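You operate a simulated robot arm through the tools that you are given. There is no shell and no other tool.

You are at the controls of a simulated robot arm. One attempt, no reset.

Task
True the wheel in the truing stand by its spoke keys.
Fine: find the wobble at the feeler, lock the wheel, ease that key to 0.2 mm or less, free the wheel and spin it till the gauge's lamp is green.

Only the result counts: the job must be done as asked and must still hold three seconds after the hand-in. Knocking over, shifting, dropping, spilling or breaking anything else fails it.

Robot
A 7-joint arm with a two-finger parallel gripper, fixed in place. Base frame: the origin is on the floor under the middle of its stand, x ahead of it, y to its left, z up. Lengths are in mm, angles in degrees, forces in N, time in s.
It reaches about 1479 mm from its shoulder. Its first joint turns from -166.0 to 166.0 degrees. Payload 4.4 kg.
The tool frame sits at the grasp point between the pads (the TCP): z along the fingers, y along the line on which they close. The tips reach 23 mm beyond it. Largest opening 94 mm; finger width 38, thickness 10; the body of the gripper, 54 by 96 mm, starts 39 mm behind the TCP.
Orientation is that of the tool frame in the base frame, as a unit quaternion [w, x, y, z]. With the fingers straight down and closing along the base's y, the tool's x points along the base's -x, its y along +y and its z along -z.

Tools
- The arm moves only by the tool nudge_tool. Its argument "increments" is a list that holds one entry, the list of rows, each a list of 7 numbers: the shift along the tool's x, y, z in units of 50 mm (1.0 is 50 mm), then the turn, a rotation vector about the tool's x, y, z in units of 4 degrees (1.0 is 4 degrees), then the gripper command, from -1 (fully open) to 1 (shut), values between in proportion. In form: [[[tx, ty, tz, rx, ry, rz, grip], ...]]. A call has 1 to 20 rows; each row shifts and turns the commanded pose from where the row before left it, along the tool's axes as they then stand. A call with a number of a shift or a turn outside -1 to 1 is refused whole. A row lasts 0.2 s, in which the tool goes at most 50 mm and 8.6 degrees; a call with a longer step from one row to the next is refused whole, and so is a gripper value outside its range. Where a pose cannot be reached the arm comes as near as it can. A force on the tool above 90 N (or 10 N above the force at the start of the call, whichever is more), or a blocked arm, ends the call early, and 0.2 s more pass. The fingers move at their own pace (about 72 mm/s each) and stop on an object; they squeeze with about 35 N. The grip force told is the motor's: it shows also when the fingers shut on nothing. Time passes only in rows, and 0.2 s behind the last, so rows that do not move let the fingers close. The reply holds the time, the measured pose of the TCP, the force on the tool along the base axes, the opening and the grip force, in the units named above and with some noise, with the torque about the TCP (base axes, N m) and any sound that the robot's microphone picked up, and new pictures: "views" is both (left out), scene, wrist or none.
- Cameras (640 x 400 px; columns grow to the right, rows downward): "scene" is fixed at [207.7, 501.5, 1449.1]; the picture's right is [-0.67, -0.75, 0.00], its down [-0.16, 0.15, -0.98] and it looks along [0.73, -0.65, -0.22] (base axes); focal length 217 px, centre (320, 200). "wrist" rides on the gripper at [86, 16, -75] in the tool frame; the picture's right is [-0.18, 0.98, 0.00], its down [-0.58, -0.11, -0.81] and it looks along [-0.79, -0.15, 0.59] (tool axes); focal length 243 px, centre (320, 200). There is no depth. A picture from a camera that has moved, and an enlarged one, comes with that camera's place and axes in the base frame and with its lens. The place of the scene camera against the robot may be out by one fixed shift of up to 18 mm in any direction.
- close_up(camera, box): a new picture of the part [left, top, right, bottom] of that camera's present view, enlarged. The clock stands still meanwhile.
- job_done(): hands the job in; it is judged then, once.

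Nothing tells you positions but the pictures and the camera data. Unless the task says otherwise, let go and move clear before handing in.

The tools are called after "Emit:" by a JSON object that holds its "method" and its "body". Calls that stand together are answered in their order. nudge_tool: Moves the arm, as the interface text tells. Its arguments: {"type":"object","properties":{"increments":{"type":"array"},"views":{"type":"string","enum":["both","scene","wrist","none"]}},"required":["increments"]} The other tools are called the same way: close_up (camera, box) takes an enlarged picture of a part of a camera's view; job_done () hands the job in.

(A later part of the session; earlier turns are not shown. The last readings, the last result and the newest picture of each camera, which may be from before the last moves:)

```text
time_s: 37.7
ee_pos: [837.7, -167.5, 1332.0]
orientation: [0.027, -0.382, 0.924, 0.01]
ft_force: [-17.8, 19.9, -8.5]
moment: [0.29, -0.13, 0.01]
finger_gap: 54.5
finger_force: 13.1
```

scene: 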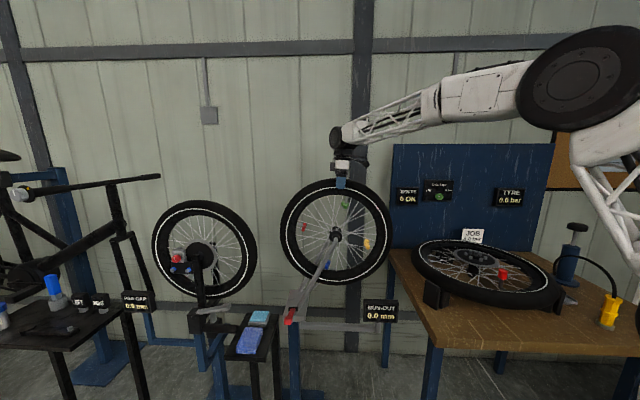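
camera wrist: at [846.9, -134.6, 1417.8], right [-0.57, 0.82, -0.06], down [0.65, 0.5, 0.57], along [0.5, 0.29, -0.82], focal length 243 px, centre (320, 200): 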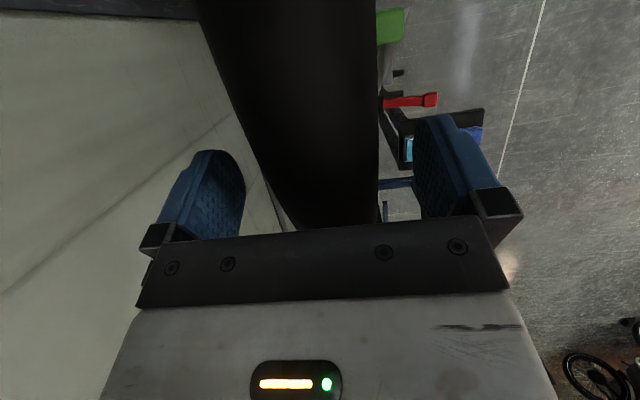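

Emit:
{"method": "nudge_tool", "body": {"increments": [[[0, 0.012, 0, 0, 0, 0, 0.4], [0.318, 0.005, 0.0111, 0, -1, 0, 0.4], [0.318, 0.005, 0.0111, 0, -1, 0, 0.4], [0.318, 0.005, 0.0111, 0, -1, 0, 0.4], [0.318, 0.005, 0.0111, 0, -1, 0, 0.4], [0.318, 0.005, 0.0111, 0, -1, 0, 0.4], [0, 0, 0, 0, 0, 0, 0.4]]], "views": "scene"}}

Emit:
{"method": "nudge_tool", "body": {"increments": [[[0.318, 0.005, 0.0111, 0, -1, 0, 0.4], [0.318, 0.005, 0.0111, 0, -1, 0, 0.4], [0.318, 0.005, 0.0111, 0, -1, 0, 0.4], [0.318, 0.005, 0.0111, 0, -1, 0, 0.4], [0, 0, 0, 0, 0, 0, 0.4]]], "views": "scene"}}

```text
time_s: 39.3
ee_pos: [782.5, -220.4, 1312.7]
orientation: [0.186, -0.375, 0.905, 0.077]
ft_force: [42.9, -29.0, -23.7]
moment: [-0.23, -0.35, -0.78]
finger_gap: 54.2
finger_force: 44.6
```

scene: 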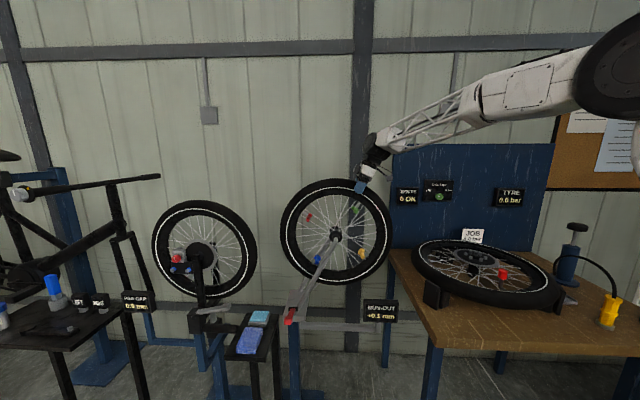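

```text
time_s: 40.5
ee_pos: [747.1, -258.9, 1281.3]
orientation: [0.31, -0.361, 0.87, 0.129]
ft_force: [53.2, -8.1, -39.2]
moment: [0.1, -0.09, 0.01]
finger_gap: 53.6
finger_force: 44.8
```

scene: 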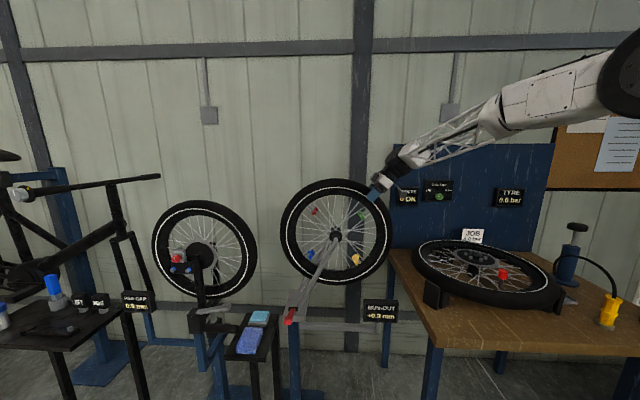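

The reading is climbing (+0.3 mm) as yellow nears the bottom, so yellow looks like the culprit. I'll relieve the forces and keep swinging.

Emit:
{"method": "nudge_tool", "body": {"increments": [[[0, -0.03, 0.05, 0, 0, 0, 0.4], [0.159, 0, 0.0028, 0, -0.5, 0, 0.4], [0.318, 0, 0.015, 0, -1, 0, 0.4], [0.318, 0, 0.015, 0, -1, 0, 0.4], [0, 0, 0, 0, 0, 0, 0.4]]], "views": "none"}}

Emit:
{"method": "nudge_tool", "body": {"increments": [[[0.318, 0, 0.015, 0, -1, 0, 0.4], [0.318, 0, 0.015, 0, -1, 0, 0.4], [0, 0, 0, 0, 0, 0, 0.4]]], "views": "both"}}

```text
time_s: 41.7
ee_pos: [723.9, -278.5, 1252.8]
orientation: [0.386, -0.349, 0.84, 0.157]
ft_force: [-30.2, -5.2, 27.9]
moment: [1.68, 0.26, -1.53]
finger_gap: 54.0
finger_force: 45.0
```

```text
time_s: 42.5
ee_pos: [713.3, -290.7, 1225.4]
orientation: [0.444, -0.336, 0.811, 0.182]
ft_force: [-10.7, -40.4, 21.0]
moment: [-0.54, 0.29, -0.63]
finger_gap: 54.1
finger_force: 45.4
camera wrist: at [623.8, -355.7, 1192.4], right [-0.62, 0.77, 0.15], down [-0.18, -0.33, 0.93], along [0.76, 0.55, 0.35], focal length 243 px, centre (320, 200)
```

scene: 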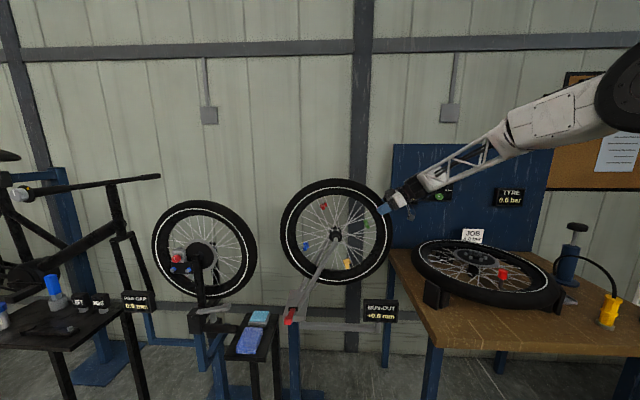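
wrist: 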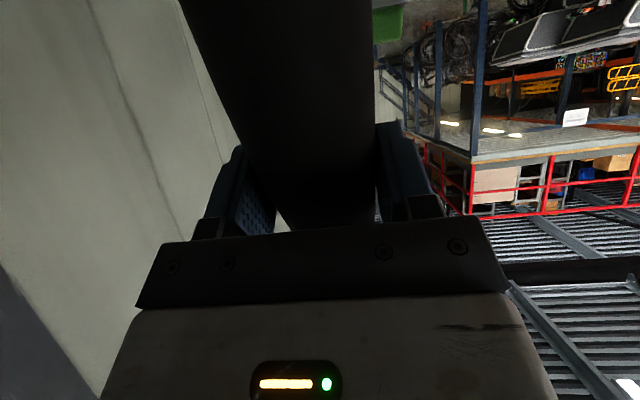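

Emit:
{"method": "nudge_tool", "body": {"increments": [[[0, 0, 0, 0, 0, 0, -1], [0, 0, 0, 0, 0, 0, -1], [-0.318, 0, 0.0111, 0, 1, 0, -1], [-0.318, 0, 0.0111, 0, 1, 0, -1], [-0.318, 0, 0.0111, 0, 1, 0, -1], [-0.318, 0, 0.0111, 0, 1, 0, -1], [-0.318, 0, 0.0111, 0, 1, 0, -1], [-0.318, 0, 0.0111, 0, 1, 0, -1], [-0.318, 0, 0.0111, 0, 1, 0, -1], [-0.318, 0, 0.0111, 0, 1, 0, -1], [-0.318, 0, 0.0111, 0, 1, 0, -1], [-0.318, 0, 0.0111, 0, 1, 0, -1], [0, 0, 0, 0, 0, 0, -1]]], "views": "both"}}

Emit:
{"method": "close_up", "body": {"camera": "scene", "box": [270, 170, 410, 330]}}

```text
time_s: 45.3
ee_pos: [803.0, -200.3, 1319.9]
orientation: [0.137, -0.379, 0.914, 0.056]
ft_force: [0.4, 0.7, -0.1]
moment: [0.0, 0.02, -0.03]
finger_gap: 93.9
finger_force: 0.0
camera wrist: at [715.8, -262.4, 1365.0], right [-0.57, 0.82, 0.05], down [0.3, 0.15, 0.94], along [0.76, 0.55, -0.33], focal length 243 px, centre (320, 200)
```

scene: 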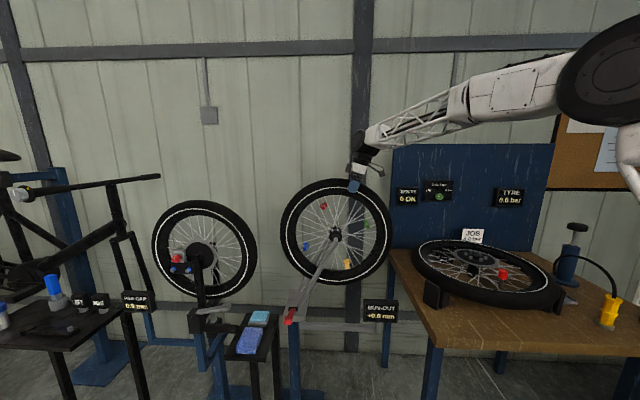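
wrist: 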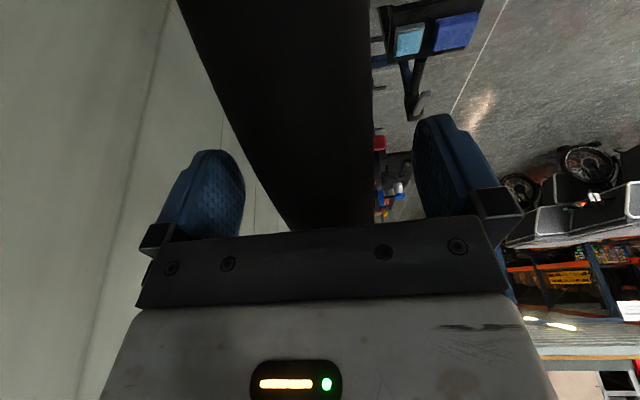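

```text
2.50 times, centred on (340, 250) of scene
camera zoom: at [207.7, 501.5, 1449.1], right [-0.67, -0.75, 0.0], down [-0.16, 0.15, -0.98], along [0.73, -0.65, -0.22], focal length 542 px, centre (270, 75)
```

zoom: 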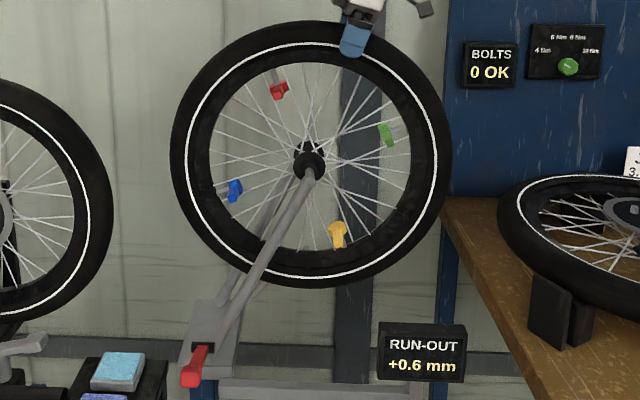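

Emit:
{"method": "nudge_tool", "body": {"increments": [[[0, 0, -0.06, 0, 0, 0, -0.2], [0, 0, 0, 0, 0, 0, 0.4], [0, 0, 0, 0, 0, 0, 0.4], [0.159, 0, 0.0028, 0, -0.5, 0, 0.4], [0.318, 0, 0.0111, 0, -1, 0, 0.4], [0.318, 0, 0.0111, 0, -1, 0, 0.4], [0.318, 0, 0.0111, 0, -1, 0, 0.4], [0, 0, 0, 0, 0, 0, 0.4]]], "views": "scene"}}

Emit:
{"method": "close_up", "body": {"camera": "scene", "box": [270, 170, 410, 330]}}

```text
time_s: 47.1
ee_pos: [764.8, -239.4, 1301.9]
orientation: [0.25, -0.368, 0.89, 0.101]
ft_force: [25.7, -49.7, 38.0]
moment: [0.01, -1.76, -1.81]
finger_gap: 53.9
finger_force: 45.7
```

scene: 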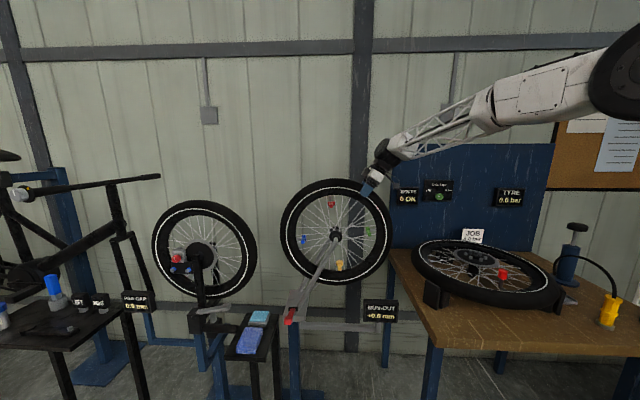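

```text
2.50 times, centred on (340, 250) of scene
camera zoom: at [207.7, 501.5, 1449.1], right [-0.67, -0.75, 0.0], down [-0.16, 0.15, -0.98], along [0.73, -0.65, -0.22], focal length 542 px, centre (270, 75)
```

zoom: 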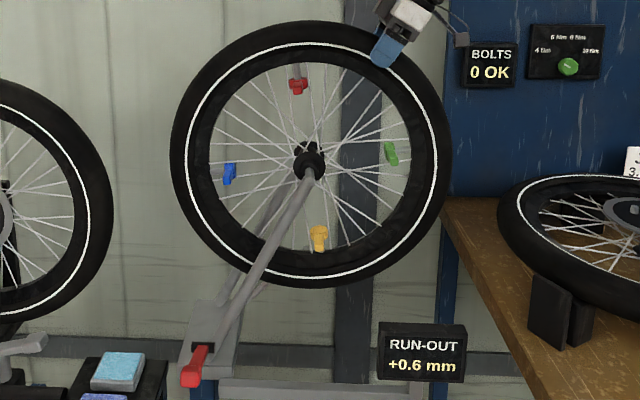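

Emit:
{"method": "nudge_tool", "body": {"increments": [[[0, -0.04, -0.03, 0, 0, 0, 0.4], [0.318, 0, 0.0111, 0, -1, 0, 0.4], [0, 0, 0, 0, 0, 0, 0.4]]], "views": "none"}}

Emit:
{"method": "close_up", "body": {"camera": "scene", "box": [270, 170, 410, 330]}}

```text
time_s: 47.9
ee_pos: [754.1, -250.1, 1290.0]
orientation: [0.278, -0.365, 0.881, 0.117]
ft_force: [-3.8, -22.2, 9.0]
moment: [-1.32, 1.6, -0.03]
finger_gap: 54.1
finger_force: 44.8
```

```text
2.50 times, centred on (340, 250) of scene
camera zoom: at [207.7, 501.5, 1449.1], right [-0.67, -0.75, 0.0], down [-0.16, 0.15, -0.98], along [0.73, -0.65, -0.22], focal length 542 px, centre (270, 75)
```

zoom: 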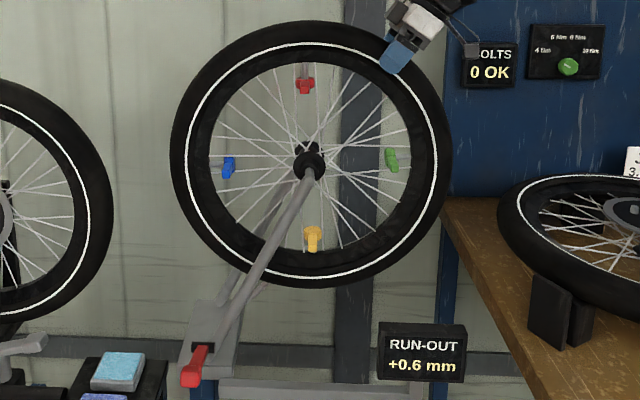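

Emit:
{"method": "nudge_tool", "body": {"increments": [[[0, -0.01, -0.01, 0, 0, 0, 0.4], [0.318, 0, 0.0111, 0, -1, 0, 0.4], [0, 0, 0, 0, 0, 0, 0.4]]], "views": "none"}}

Emit:
{"method": "close_up", "body": {"camera": "scene", "box": [270, 170, 410, 330]}}

Emit:
{"method": "nudge_tool", "body": {"increments": [[[0.318, 0, 0.0111, 0, -1, 0, 0.4], [0.318, 0, 0.0111, 0, -1, 0, 0.4], [0, 0, 0, 0, 0, 0, 0.4]]], "views": "none"}}

Emit:
{"method": "close_up", "body": {"camera": "scene", "box": [270, 170, 410, 330]}}

```text
time_s: 48.7
ee_pos: [746.4, -257.3, 1280.9]
orientation: [0.308, -0.362, 0.87, 0.13]
ft_force: [-22.3, 44.5, -14.8]
moment: [1.43, 0.21, 0.0]
finger_gap: 53.5
finger_force: 45.2
```

```text
2.50 times, centred on (340, 250) of scene
camera zoom: at [207.7, 501.5, 1449.1], right [-0.67, -0.75, 0.0], down [-0.16, 0.15, -0.98], along [0.73, -0.65, -0.22], focal length 542 px, centre (270, 75)
```

zoom: 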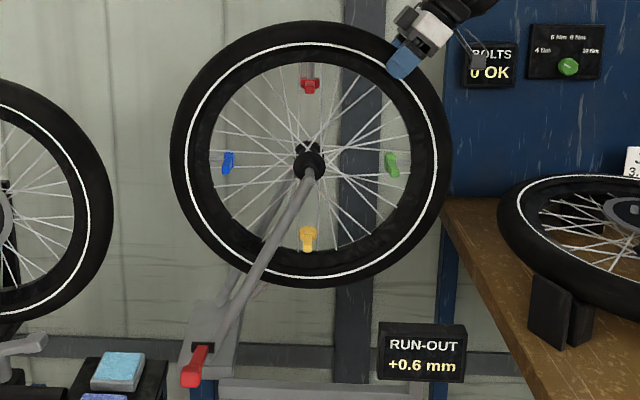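

```text
time_s: 49.2
ee_pos: [734.9, -267.3, 1268.1]
orientation: [0.343, -0.356, 0.857, 0.146]
ft_force: [-21.9, 19.1, -2.0]
moment: [0.6, 1.5, -0.99]
finger_gap: 53.8
finger_force: 45.6
stopped in row 2: the force on the tool passed its limit at 96 N (the readings are from after the stop); the commanded pose is now the measured one
```

```text
2.50 times, centred on (340, 250) of scene
camera zoom: at [207.7, 501.5, 1449.1], right [-0.67, -0.75, 0.0], down [-0.16, 0.15, -0.98], along [0.73, -0.65, -0.22], focal length 542 px, centre (270, 75)
```

zoom: 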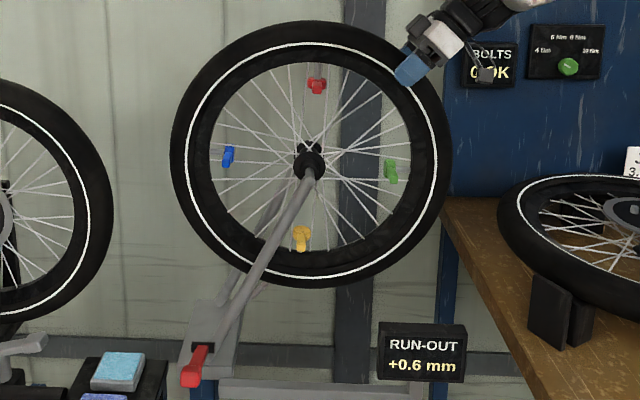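

Reading stays +0.6 mm with yellow at the bottom; I want to see where it drops off and also check green, so I'll re-grip and continue turning.

Emit:
{"method": "nudge_tool", "body": {"increments": [[[0, 0, 0, 0, 0, 0, -1], [0, 0, 0, 0, 0, 0, -1], [-0.318, 0, 0.0111, 0, 1, 0, -1], [-0.318, 0, 0.0111, 0, 1, 0, -1], [-0.318, 0, 0.0111, 0, 1, 0, -1], [-0.318, 0, 0.0111, 0, 1, 0, -1], [-0.318, 0, 0.0111, 0, 1, 0, -1], [-0.318, 0, 0.0111, 0, 1, 0, -1], [-0.318, 0, 0.0111, 0, 1, 0, -1], [-0.318, 0, 0.0111, 0, 1, 0, -1], [-0.318, 0, 0.0111, 0, 1, 0, -1], [-0.318, 0, 0.0111, 0, 1, 0, -1], [-0.318, 0, 0.0111, 0, 1, 0, -1], [-0.318, 0, 0.0111, 0, 1, 0, -1], [0, 0, 0, 0, 0, 0, -1]]], "views": "wrist"}}

```text
time_s: 52.4
ee_pos: [859.3, -144.1, 1330.7]
orientation: [-0.034, -0.385, 0.922, -0.013]
ft_force: [-0.7, 0.2, -0.2]
moment: [-0.01, -0.04, 0.03]
finger_gap: 94.1
finger_force: 0.1
camera wrist: at [790.3, -189.8, 1411.0], right [-0.57, 0.82, -0.01], down [0.53, 0.38, 0.76], along [0.63, 0.43, -0.65], focal length 243 px, centre (320, 200)
```

wrist: 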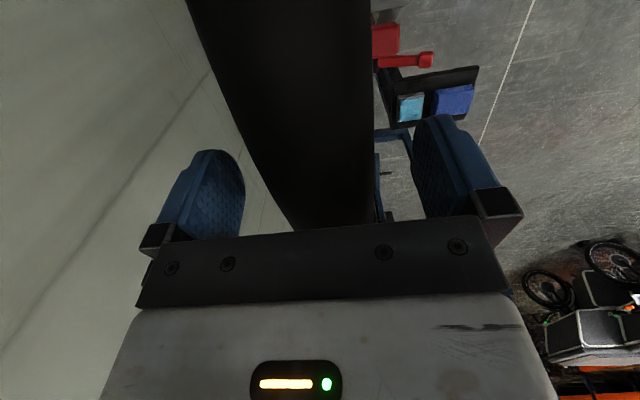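

Emit:
{"method": "nudge_tool", "body": {"increments": [[[0, 0, 0, 0, 0, 0, -0.2], [0, 0, 0, 0, 0, 0, 0.4], [0, 0, 0, 0, 0, 0, 0.4], [0.159, 0, 0.0028, 0, -0.5, 0, 0.4], [0.318, 0, 0.0111, 0, -1, 0, 0.4], [0.318, 0, 0.0111, 0, -1, 0, 0.4], [0, 0, 0, 0, 0, 0, 0.4]]], "views": "none"}}

Emit:
{"method": "close_up", "body": {"camera": "scene", "box": [270, 170, 410, 330]}}

Emit:
{"method": "nudge_tool", "body": {"increments": [[[0.318, 0, 0.0111, 0, -1, 0, 0.4], [0.318, 0, 0.0111, 0, -1, 0, 0.4], [0.318, 0, 0.0111, 0, -1, 0, 0.4], [0, 0, 0, 0, 0, 0, 0.4]]], "views": "none"}}

Emit:
{"method": "close_up", "body": {"camera": "scene", "box": [270, 170, 410, 330]}}

```text
time_s: 54.0
ee_pos: [831.8, -173.0, 1330.2]
orientation: [0.046, -0.384, 0.922, 0.021]
ft_force: [-21.0, 28.9, -0.5]
moment: [1.07, -0.73, -2.34]
finger_gap: 53.7
finger_force: 45.4
```

```text
2.50 times, centred on (340, 250) of scene
camera zoom: at [207.7, 501.5, 1449.1], right [-0.67, -0.75, 0.0], down [-0.16, 0.15, -0.98], along [0.73, -0.65, -0.22], focal length 542 px, centre (270, 75)
```

zoom: 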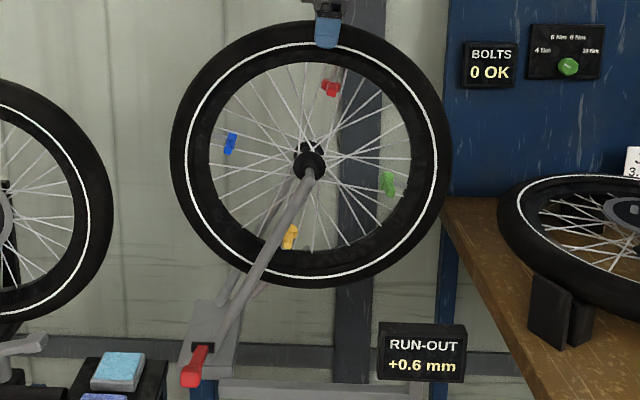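

```text
time_s: 55.0
ee_pos: [798.9, -204.9, 1320.8]
orientation: [0.143, -0.38, 0.912, 0.062]
ft_force: [-22.7, 15.0, -11.0]
moment: [-0.49, 2.25, -0.34]
finger_gap: 53.9
finger_force: 45.6
```

```text
2.50 times, centred on (340, 250) of scene
camera zoom: at [207.7, 501.5, 1449.1], right [-0.67, -0.75, 0.0], down [-0.16, 0.15, -0.98], along [0.73, -0.65, -0.22], focal length 542 px, centre (270, 75)
```

zoom: 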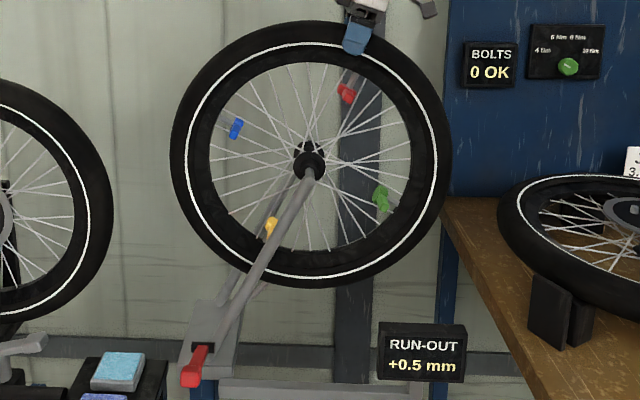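

The profile fits a smooth peak of about +0.6 mm centred on yellow at the bottom. I'll turn the wheel back about 28° to put yellow at 6 o'clock.

Emit:
{"method": "nudge_tool", "body": {"increments": [[[-0.159, 0.01, 0.0028, 0, 0.5, 0, 0.4], [-0.318, 0, 0.0111, 0, 1, 0, 0.4], [-0.318, 0, 0.0111, 0, 1, 0, 0.4], [-0.318, 0, 0.0111, 0, 1, 0, 0.4], [-0.318, 0, 0.0111, 0, 1, 0, 0.4], [0, 0, 0, 0, 0, 0, 0.4]]], "views": "none"}}

Emit:
{"method": "nudge_tool", "body": {"increments": [[[-0.318, 0, 0.0111, 0, 1, 0, 0.4], [-0.318, 0, 0.0111, 0, 1, 0, 0.4], [0, 0, 0, 0, 0, 0, 0.4]]], "views": "none"}}

Emit:
{"method": "close_up", "body": {"camera": "scene", "box": [270, 170, 410, 330]}}

```text
time_s: 56.4
ee_pos: [848.1, -156.4, 1331.4]
orientation: [-0.001, -0.384, 0.923, 0.0]
ft_force: [6.7, -5.7, 1.9]
moment: [-0.13, -0.3, -2.1]
finger_gap: 53.9
finger_force: 45.0
```

```text
time_s: 57.2
ee_pos: [872.2, -131.6, 1329.1]
orientation: [-0.067, -0.384, 0.92, -0.026]
ft_force: [-27.4, 22.2, 7.0]
moment: [0.23, 1.87, -0.93]
finger_gap: 54.0
finger_force: 45.4
```

```text
2.50 times, centred on (340, 250) of scene
camera zoom: at [207.7, 501.5, 1449.1], right [-0.67, -0.75, 0.0], down [-0.16, 0.15, -0.98], along [0.73, -0.65, -0.22], focal length 542 px, centre (270, 75)
```

zoom: 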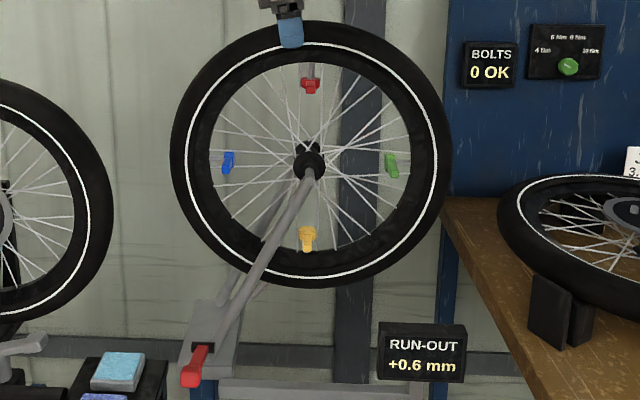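

Yellow is back at 6 o'clock with +0.6 mm shown. I'll release the tyre, retreat upward, and turn the gripper so it can take hold of the red lock lever.

Emit:
{"method": "nudge_tool", "body": {"increments": [[[0, 0, 0, 0, 0, 0, -1], [0, 0, 0, 0, 0, 0, -1], [0, 0, 0, 0, 0, 0, -1], [0, 0, -0.8, 0, 0, 0, -1], [0, 0, -0.8, 0, -0.7, 0, -1], [0, 0, -0.8, 0, -0.7, 0, -1], [0, 0, 0, 0, -0.67, 0, -1], [0, 0, 0, 0, 0, 0, -1]]], "views": "scene"}}

Emit:
{"method": "close_up", "body": {"camera": "scene", "box": [270, 170, 410, 330]}}

```text
time_s: 59.0
ee_pos: [883.1, -122.8, 1448.9]
orientation: [0.0, -0.385, 0.923, 0.002]
ft_force: [0.1, -0.5, 0.7]
moment: [-0.05, 0.01, 0.02]
finger_gap: 94.3
finger_force: 0.0
```

scene: 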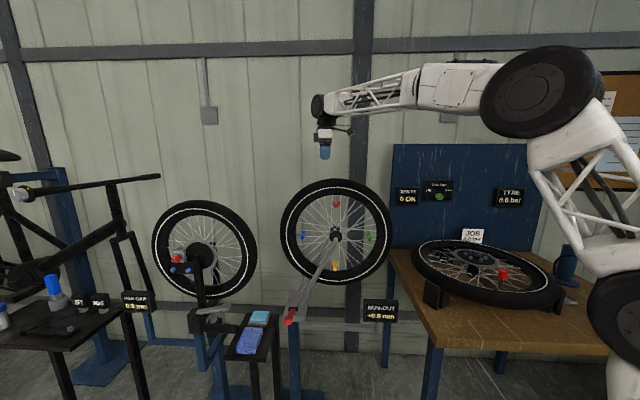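

```text
2.50 times, centred on (340, 250) of scene
camera zoom: at [207.7, 501.5, 1449.1], right [-0.67, -0.75, 0.0], down [-0.16, 0.15, -0.98], along [0.73, -0.65, -0.22], focal length 542 px, centre (270, 75)
```

zoom: 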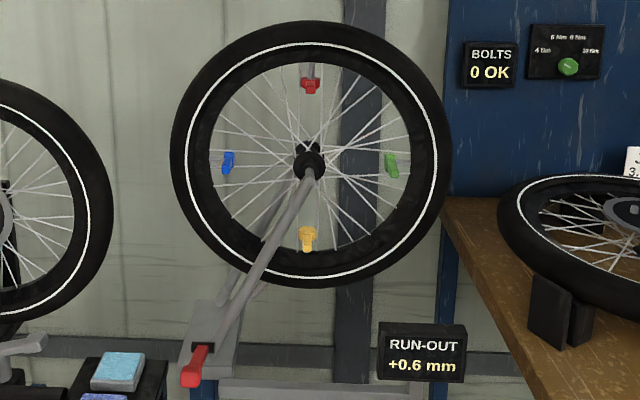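

Emit:
{"method": "nudge_tool", "body": {"increments": [[[-0.33, 0.77, 0, 0, 0, 0, -1], [-0.33, 0.77, 0, 0, 0, 0, -1], [-0.33, 0.77, 0, 0, 0, 0, -1], [-0.33, 0.77, 0, 0, 0, 0, -1], [-0.33, 0.77, 0, 0, 0, 0, -1], [-0.33, 0.77, 0, 0, 0, 0, -1], [-0.33, 0.77, 0, 0, 0, 0, -1], [-0.33, 0.77, 0, 0, 0, 0, -1], [0, 0, 0, 0, 0, 0, -1]]], "views": "none"}}

Emit:
{"method": "nudge_tool", "body": {"increments": [[[0, 0, 0.4, 0, 0, 1, -1], [0, 0, 0.4, 0, 0, 1, -1], [0, 0, 0.4, 0, 0, 1, -1], [0, 0, 0.4, 0, 0, 1, -1], [0, 0, 0.4, 0, 0, 1, -1], [0, 0, 0.4, 0, 0, 1, -1], [0, 0, 0.4, 0, 0, 1, -1], [0, 0, 0.4, 0, 0, 1, -1], [0, 0, 0.4, 0, 0, 1, -1], [0, 0, 0.4, 0, 0, 1, -1], [0, 0, 0.4, 0, 0, 1, -1], [0, 0, 0.4, 0, 0, 1, -1], [0, 0, 0.4, 0, 0, 1, -1], [0, 0, 0.4, 0, 0, 1, -1], [0, 0, 0.4, 0, 0, 1, -1], [0, 0, 0.4, 0, 0, 1, -1], [0, 0, 0.4, 0, 0, 1, -1], [0, 0, 0.4, 0, 0, 1, -1], [0, 0, 0, 0, 0, 1, -1], [0, 0, 0, 0, 0, 1, -1]]], "views": "none"}}

Emit:
{"method": "nudge_tool", "body": {"increments": [[[0, 0, 0, 0, 0, 1, -1], [0, 0, 0, 0, 0, 1, -1], [0, 0, 0, 0, 0, 0.55, -1], [0, 0, 0, 0, 0, 0, -1]]], "views": "both"}}

```text
time_s: 61.0
ee_pos: [752.1, 185.8, 1450.6]
orientation: [0.001, -0.385, 0.923, 0.003]
ft_force: [0.4, 0.2, -0.4]
moment: [0.0, -0.02, 0.03]
finger_gap: 93.9
finger_force: 0.0
```

```text
time_s: 65.2
ee_pos: [754.7, 189.5, 1089.0]
orientation: [0.0, 0.299, 0.954, 0.003]
ft_force: [-1.2, -0.2, -0.1]
moment: [-0.02, 0.03, -0.04]
finger_gap: 93.9
finger_force: 0.0
```

```text
time_s: 66.2
ee_pos: [755.0, 189.0, 1089.9]
orientation: [-0.002, 0.383, 0.924, 0.002]
ft_force: [-0.2, 0.4, 0.7]
moment: [-0.02, -0.03, -0.01]
finger_gap: 93.9
finger_force: 0.2
camera wrist: at [704.7, 261.8, 1163.9], right [0.82, 0.57, 0.0], down [0.33, -0.49, 0.8], along [0.46, -0.66, -0.59], focal length 243 px, centre (320, 200)
```

scene: 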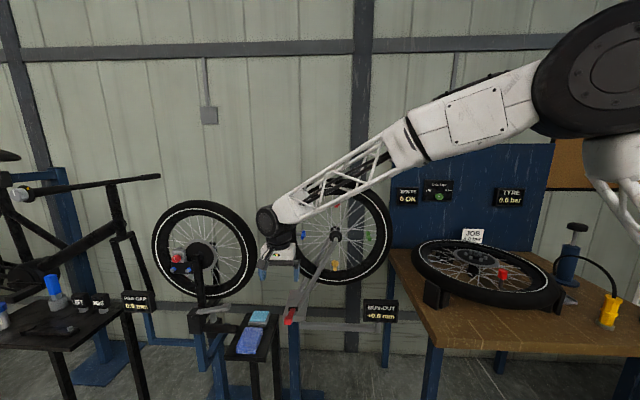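
wrist: 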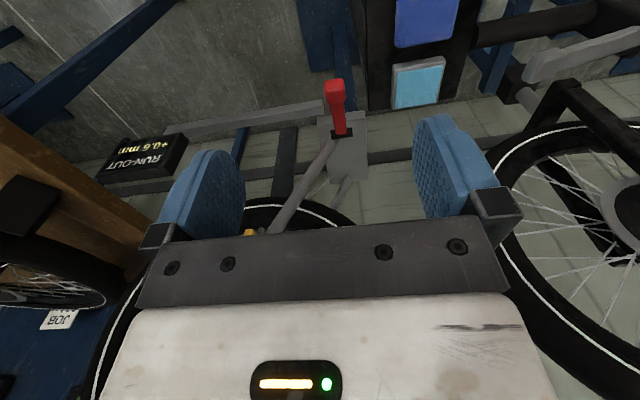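

Emit:
{"method": "close_up", "body": {"camera": "wrist", "box": [280, 60, 400, 135]}}

Emit:
{"method": "close_up", "body": {"camera": "wrist", "box": [280, 110, 400, 185]}}

```text
5.33 times, centred on (340, 98) of wrist
camera zoom: at [704.7, 261.8, 1163.9], right [0.82, 0.57, 0.0], down [0.33, -0.49, 0.8], along [0.46, -0.66, -0.59], focal length 1294 px, centre (213, 747)
```

zoom: 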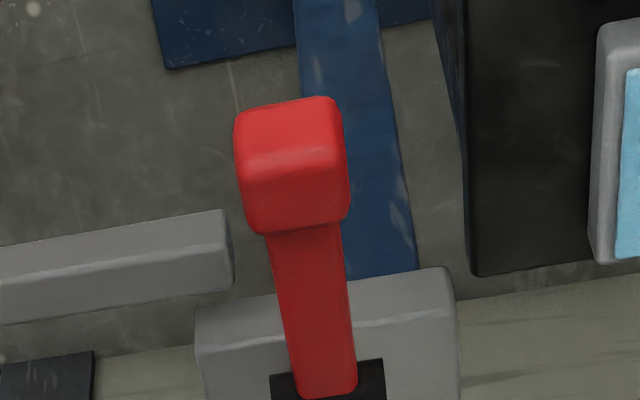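

```text
5.33 times, centred on (340, 148) of wrist
camera zoom: at [704.7, 261.8, 1163.9], right [0.82, 0.57, 0.0], down [0.33, -0.49, 0.8], along [0.46, -0.66, -0.59], focal length 1294 px, centre (213, 480)
```

zoom: 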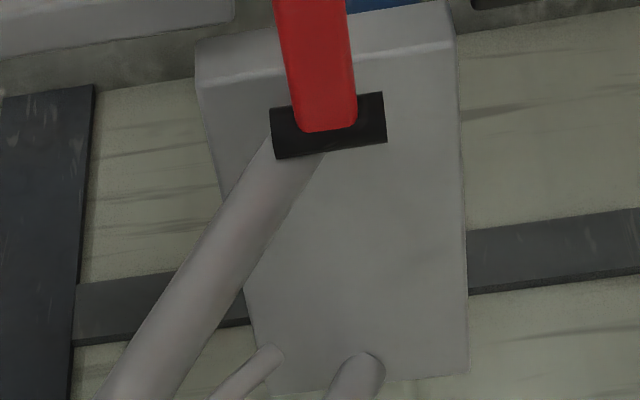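

Emit:
{"method": "close_up", "body": {"camera": "wrist", "box": [280, 0, 540, 162]}}

Emit:
{"method": "close_up", "body": {"camera": "scene", "box": [180, 270, 340, 370]}}

```text
2.46 times, centred on (410, 81) of wrist
camera zoom: at [704.7, 261.8, 1163.9], right [0.82, 0.57, 0.0], down [0.33, -0.49, 0.8], along [0.46, -0.66, -0.59], focal length 597 px, centre (98, 493)
```

zoom: 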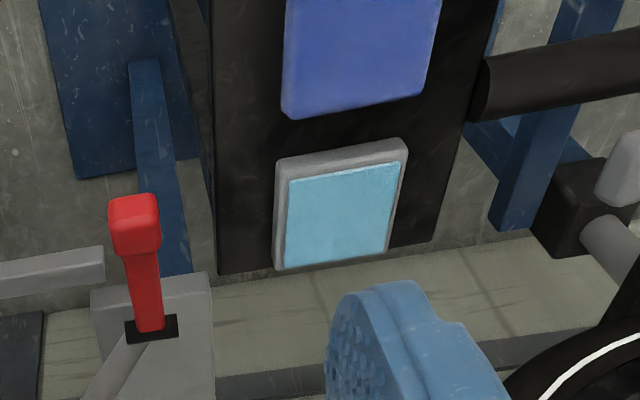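

```text
4.00 times, centred on (260, 320) of scene
camera zoom: at [207.7, 501.5, 1449.1], right [-0.67, -0.75, 0.0], down [-0.16, 0.15, -0.98], along [0.73, -0.65, -0.22], focal length 868 px, centre (560, -280)
```

zoom: 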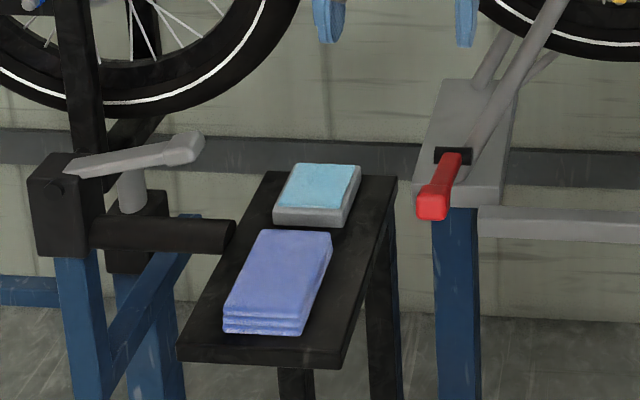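

The lever hinges on a horizontal barrel at about (898, 49, 804), with its head at about (826, 121, 838); a small table's edge is ~50 mm to its side. I'll come down over the head with the fingers only partly open.

Emit:
{"method": "nudge_tool", "body": {"increments": [[[-0.98, 0.02, 0, 0, 0, 0, -0.06], [-0.98, 0.02, 0, 0, 0, 0, -0.06], [0, 0, 0.8, 0, 0, 0, -0.06], [0, 0, 0.8, 0, 0, 0, -0.06], [0, 0, 0.8, 0, 0, 0, -0.06], [0, 0, 0.8, 0, 0, 0, -0.06], [0, 0, 0, 0, 0, 0, -0.06], [0, 0, 0, 0, 0, 0, -0.06]]], "views": "both"}}

```text
time_s: 68.0
ee_pos: [827.0, 119.6, 931.2]
orientation: [-0.002, 0.382, 0.924, 0.001]
ft_force: [0.3, 0.0, 0.8]
moment: [-0.01, 0.01, 0.0]
finger_gap: 49.9
finger_force: 0.0
camera wrist: at [775.4, 193.0, 1005.0], right [0.82, 0.57, 0.0], down [0.34, -0.49, 0.8], along [0.46, -0.66, -0.59], focal length 243 px, centre (320, 200)
```

scene: 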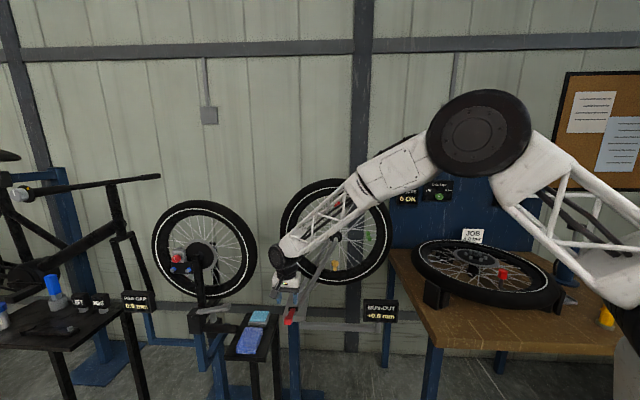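
wrist: 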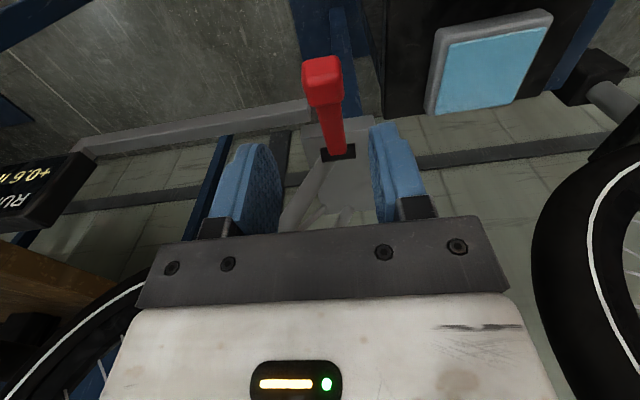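

Emit:
{"method": "nudge_tool", "body": {"increments": [[[0, 0, 0.6, 0, 0, 0, -0.06], [0, 0, 0.6, 0, 0, 0, -0.06], [0, 0, 0.58, 0, 0, 0, -0.06], [0, 0, 0, 0, 0, 0, -0.06], [0, 0, 0, 0, 0, 0, -0.06]]], "views": "both"}}

```text
time_s: 69.2
ee_pos: [823.7, 121.1, 841.6]
orientation: [-0.001, 0.382, 0.924, 0.002]
ft_force: [0.2, 0.6, -0.6]
moment: [-0.01, -0.01, 0.01]
finger_gap: 49.9
finger_force: 0.1
camera wrist: at [773.5, 194.6, 914.9], right [0.82, 0.57, 0.0], down [0.34, -0.49, 0.8], along [0.46, -0.66, -0.59], focal length 243 px, centre (320, 200)
```

scene: 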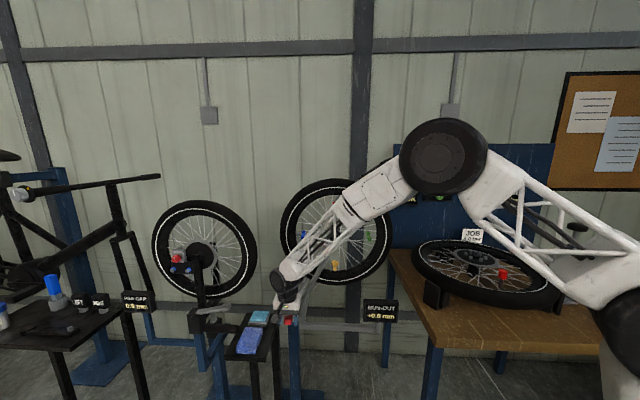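
wrist: 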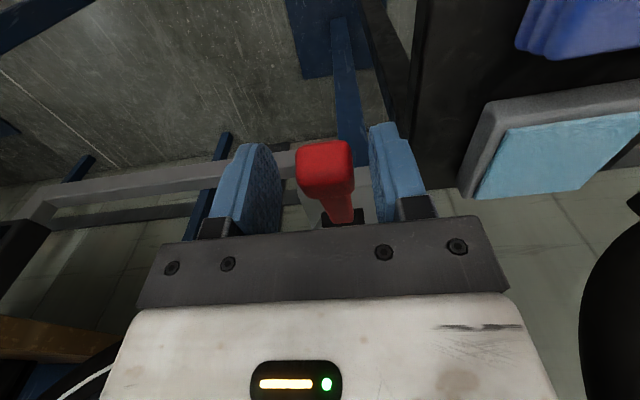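

The lever head sits centred between the fingers. I'll close on it.

Emit:
{"method": "nudge_tool", "body": {"increments": [[[0, 0, 0, 0, 0, 0, 0.6], [0, 0, 0, 0, 0, 0, 0.6], [0, 0, 0, 0, 0, 0, 0.6]]], "views": "wrist"}}

```text
time_s: 70.0
ee_pos: [824.2, 122.4, 841.6]
orientation: [0.0, 0.382, 0.924, 0.002]
ft_force: [37.2, 27.8, -12.2]
moment: [0.57, 0.19, 0.16]
finger_gap: 29.7
finger_force: 44.9
camera wrist: at [774.4, 195.4, 915.2], right [0.82, 0.57, 0.0], down [0.33, -0.49, 0.8], along [0.46, -0.66, -0.59], focal length 243 px, centre (320, 200)
```

wrist: 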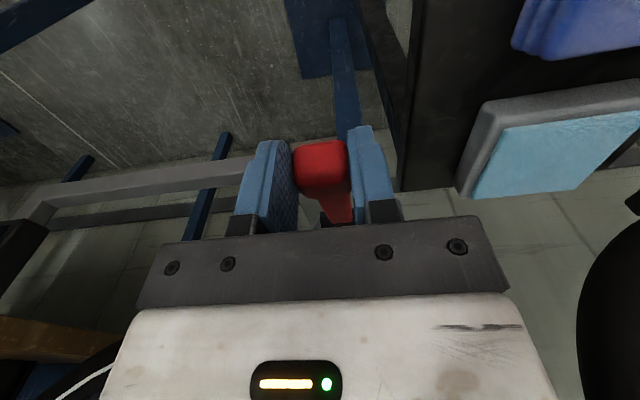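

Emit:
{"method": "nudge_tool", "body": {"increments": [[[0, 0.04, 0, 0, 0, 0, 0.6], [0.03, 0, 0.1, 0, 0, 0, 0.6], [0.028, 0, 0.1, 0, 0, 0, 0.6], [0, 0, 0, 0, 0, 0, 0.6]]], "views": "wrist"}}

```text
time_s: 71.0
ee_pos: [824.1, 124.6, 828.5]
orientation: [-0.003, 0.382, 0.924, 0.0]
ft_force: [-36.7, -28.4, 12.3]
moment: [-1.12, -0.39, -0.36]
finger_gap: 29.6
finger_force: 44.7
camera wrist: at [773.3, 197.6, 903.9], right [0.83, 0.56, 0.0], down [0.34, -0.49, 0.8], along [0.45, -0.66, -0.6], focal length 243 px, centre (320, 200)
```

wrist: 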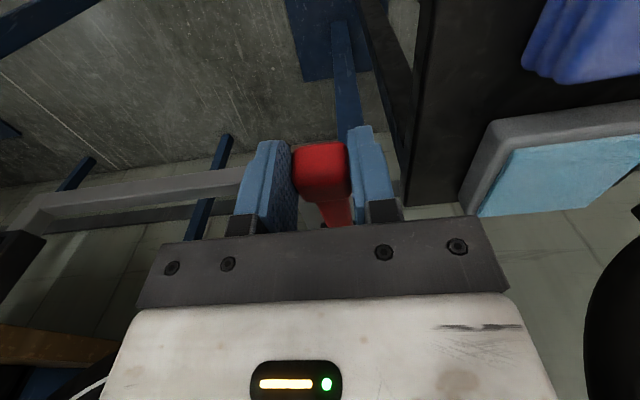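

The lever moves down with little resistance. I'll keep pushing it down along its arc, watching forces and sound.

Emit:
{"method": "nudge_tool", "body": {"increments": [[[0.02, -0.02, 0.15, 0, 0, 0, 0.6], [0.015, 0, 0.15, 0, 0, 0, 0.6], [0.005, 0, 0.15, 0, 0, 0, 0.6], [-0.005, 0, 0.15, 0, 0, 0, 0.6], [0, 0, 0, 0, 0, 0, 0.6]]], "views": "both"}}

```text
time_s: 72.2
ee_pos: [823.1, 125.3, 801.1]
orientation: [-0.001, 0.382, 0.924, 0.002]
ft_force: [-23.1, -22.3, 4.5]
moment: [-0.7, -0.09, -0.17]
finger_gap: 33.0
finger_force: 16.6
camera wrist: at [773.2, 199.2, 874.6], right [0.82, 0.57, 0.0], down [0.33, -0.49, 0.8], along [0.46, -0.66, -0.59], focal length 243 px, centre (320, 200)
```

scene: 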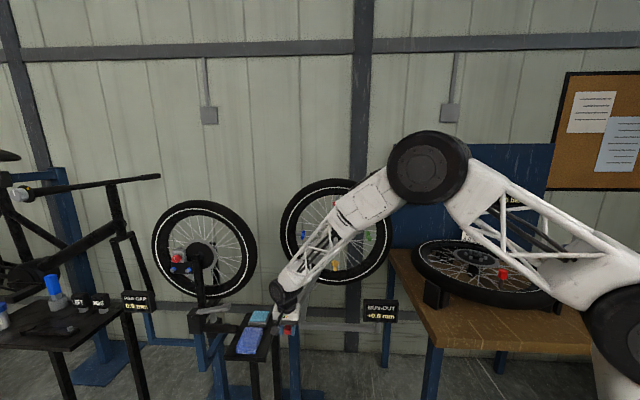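
wrist: 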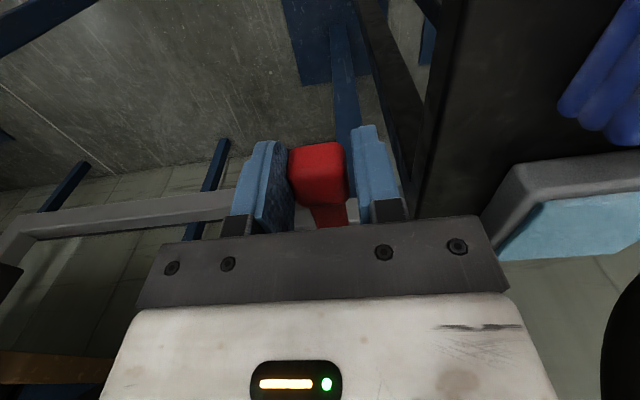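

Emit:
{"method": "nudge_tool", "body": {"increments": [[[0, -0.012, 0, 0, 0, 0, 0.6], [0, 0, 0, 0, 0, 0, 0.6]]], "views": "none"}}

Emit:
{"method": "close_up", "body": {"camera": "wrist", "box": [220, 100, 460, 250]}}

Emit:
{"method": "close_up", "body": {"camera": "scene", "box": [220, 270, 340, 345]}}

```text
time_s: 72.8
ee_pos: [823.9, 125.6, 799.7]
orientation: [0.0, 0.382, 0.924, 0.003]
ft_force: [-11.1, -28.7, 1.0]
moment: [-0.44, 0.03, 0.0]
finger_gap: 31.2
finger_force: 14.6
```

```text
2.67 times, centred on (340, 175) of wrist
camera zoom: at [772.5, 198.7, 874.1], right [0.82, 0.57, 0.0], down [0.33, -0.49, 0.8], along [0.46, -0.66, -0.59], focal length 647 px, centre (267, 267)
```

zoom: 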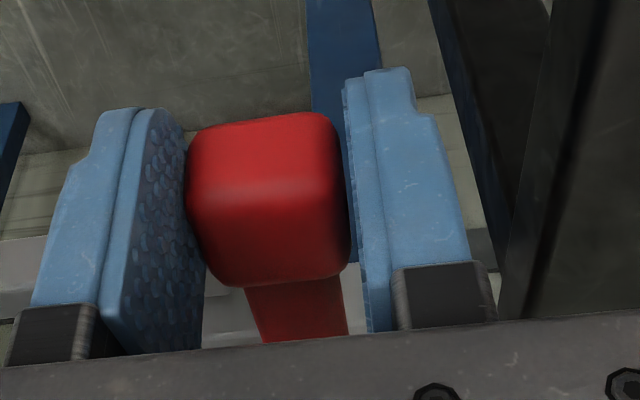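

```text
5.33 times, centred on (280, 308) of scene
camera zoom: at [207.7, 501.5, 1449.1], right [-0.67, -0.75, 0.0], down [-0.16, 0.15, -0.98], along [0.73, -0.65, -0.22], focal length 1157 px, centre (533, -373)
```

zoom: 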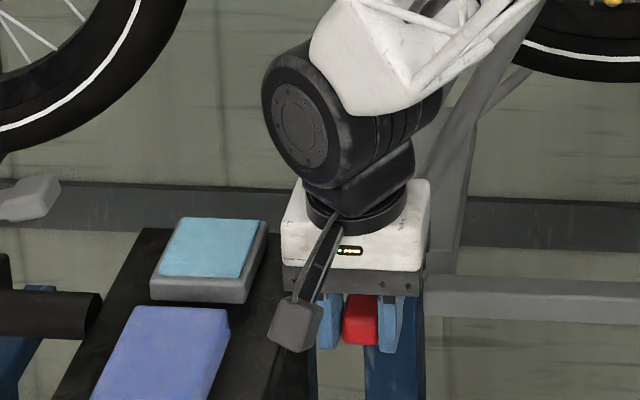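

Emit:
{"method": "nudge_tool", "body": {"increments": [[[-0.01, -0.01, 0.15, 0, 0, 0, 0.6], [-0.02, 0, 0.15, 0, 0, 0, 0.6], [0, 0, 0, 0, 0, 0, 0.6]]], "views": "none"}}

Emit:
{"method": "nudge_tool", "body": {"increments": [[[-0.03, 0, 0.15, 0, 0, 0, 0.6], [-0.03, 0, 0.15, 0, 0, 0, 0.6], [0, 0, 0, 0, 0, 0, 0.6]]], "views": "both"}}

```text
time_s: 73.6
ee_pos: [823.6, 125.3, 783.7]
orientation: [-0.002, 0.382, 0.924, 0.001]
ft_force: [-20.8, -17.7, 1.6]
moment: [-0.34, 0.17, -0.22]
finger_gap: 31.4
finger_force: 13.6
```

```text
time_s: 74.4
ee_pos: [825.2, 123.6, 770.8]
orientation: [-0.001, 0.383, 0.924, 0.003]
ft_force: [-11.6, -23.1, 4.3]
moment: [-0.56, 0.03, -0.04]
finger_gap: 29.9
finger_force: 13.0
camera wrist: at [774.7, 195.6, 844.5], right [0.82, 0.57, 0.0], down [0.33, -0.49, 0.8], along [0.46, -0.66, -0.59], focal length 243 px, centre (320, 200)
```

scene: 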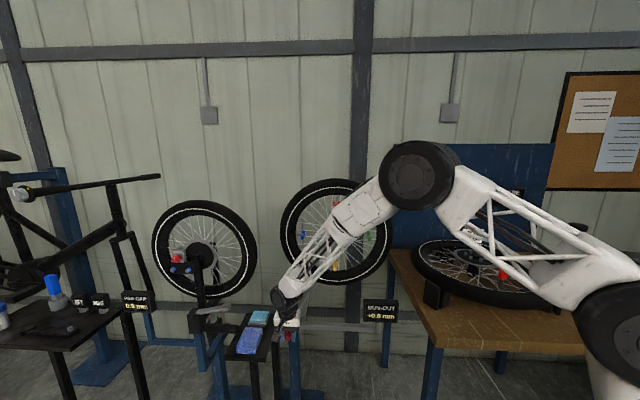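
wrist: 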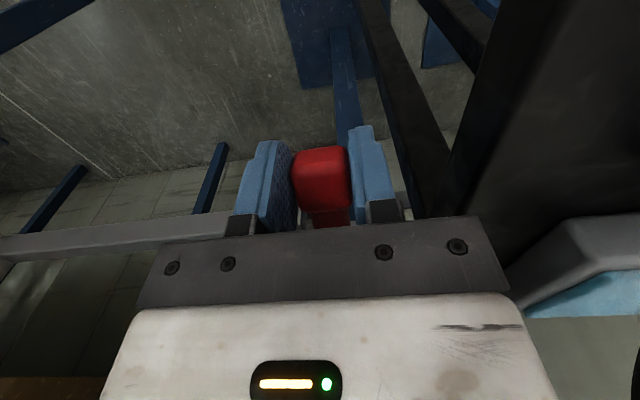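

Emit:
{"method": "nudge_tool", "body": {"increments": [[[0, 0, 0, 0, 0, 0, -0.06], [0, 0, 0, 0, 0, 0, -0.06], [0, 0, -0.8, 0, 0, 0, -0.06], [0, 0, -0.8, 0, 0, 0, -0.06], [0, 0, -0.8, 0, 0, 0, -0.06], [0, 0, -0.8, 0, 0, 0, -0.06], [0, 0, 0, 0, 0, 0, -0.06]]], "views": "both"}}

Emit:
{"method": "close_up", "body": {"camera": "wrist", "box": [220, 30, 460, 180]}}

Emit:
{"method": "close_up", "body": {"camera": "scene", "box": [270, 290, 410, 345]}}

```text
time_s: 76.0
ee_pos: [826.1, 129.0, 928.8]
orientation: [-0.001, 0.381, 0.925, 0.003]
ft_force: [0.6, 0.4, 0.6]
moment: [0.01, 0.02, -0.01]
finger_gap: 49.8
finger_force: 0.1
camera wrist: at [775.0, 200.5, 1003.6], right [0.82, 0.57, 0.0], down [0.34, -0.49, 0.8], along [0.46, -0.66, -0.59], focal length 243 px, centre (320, 200)
```

scene: 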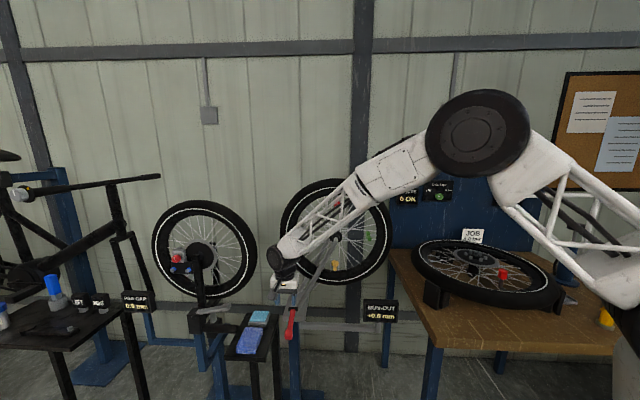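
wrist: 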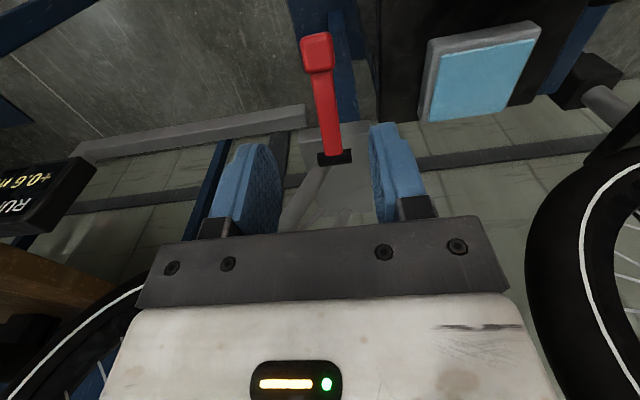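

```text
2.67 times, centred on (340, 105) of wrist
camera zoom: at [775.0, 200.5, 1003.6], right [0.82, 0.57, 0.0], down [0.34, -0.49, 0.8], along [0.46, -0.66, -0.59], focal length 647 px, centre (267, 453)
```

zoom: 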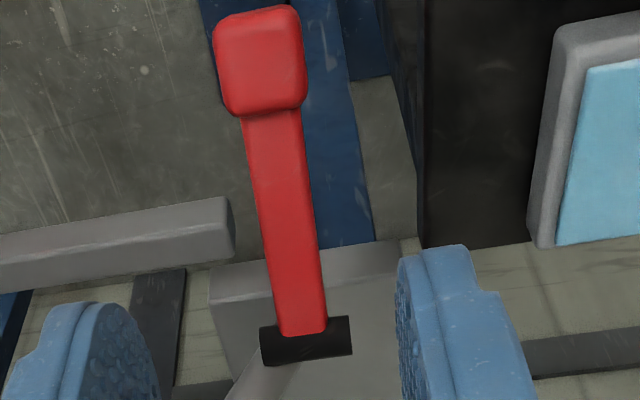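

```text
4.57 times, centred on (340, 318) of scene
camera zoom: at [207.7, 501.5, 1449.1], right [-0.67, -0.75, 0.0], down [-0.16, 0.15, -0.98], along [0.73, -0.65, -0.22], focal length 992 px, centre (229, -337)
```

zoom: 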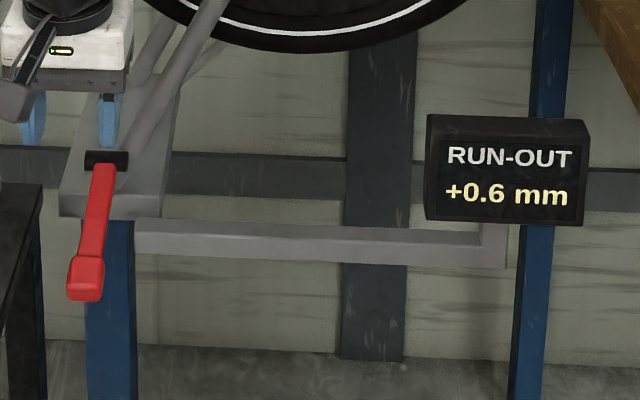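

The lever stays at about -20° with no detent felt so far. I'll push it further from above with closed fingers nearer the hinge until it meets a stop.

Emit:
{"method": "nudge_tool", "body": {"increments": [[[-0.84, -0.27, 0, 0, 0, 0, 1], [0, 0, 0.5, 0, 0, 0, 1], [0, 0, 0.6, 0, 0, 0, 1], [0, 0, 0.6, 0, 0, 0, 1], [0, 0, 0.3, 0, 0, 0, 1], [0, 0, 0, 0, 0, 0, 1]]], "views": "both"}}

```text
time_s: 77.4
ee_pos: [847.3, 84.8, 833.0]
orientation: [-0.002, 0.381, 0.925, 0.002]
ft_force: [-0.2, 0.0, -0.8]
moment: [-0.01, 0.0, 0.01]
finger_gap: 0.0
finger_force: 35.0
camera wrist: at [796.7, 158.4, 905.5], right [0.82, 0.57, 0.0], down [0.33, -0.49, 0.8], along [0.46, -0.66, -0.59], focal length 243 px, centre (320, 200)
```

scene: 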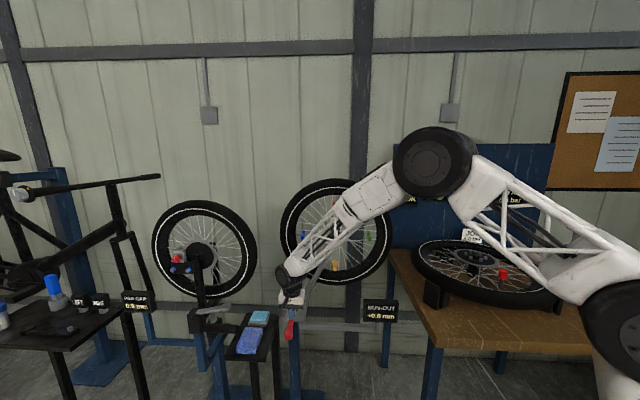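
wrist: 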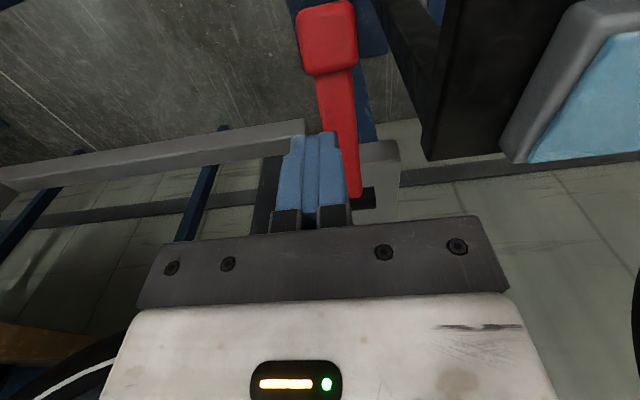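

Emit:
{"method": "nudge_tool", "body": {"increments": [[[0, 0.1, 0, 0, 0, 0, 1], [0, 0, 0.2, 0, 0, 0, 1], [0, 0, 0.2, 0, 0, 0, 1], [0, 0, 0.1, 0, 0, 0, 1], [0, 0, 0, 0, 0, 0, 1]]], "views": "wrist"}}

```text
time_s: 78.6
ee_pos: [848.5, 88.4, 806.7]
orientation: [-0.001, 0.382, 0.924, 0.001]
ft_force: [-0.7, 0.2, -0.1]
moment: [0.03, 0.0, -0.01]
finger_gap: 0.0
finger_force: 35.0
camera wrist: at [799.3, 161.1, 880.4], right [0.82, 0.57, 0.0], down [0.33, -0.49, 0.8], along [0.46, -0.66, -0.59], focal length 243 px, centre (320, 200)
```

wrist: 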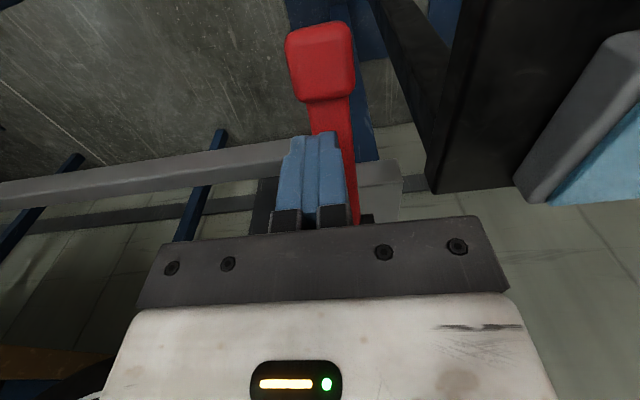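

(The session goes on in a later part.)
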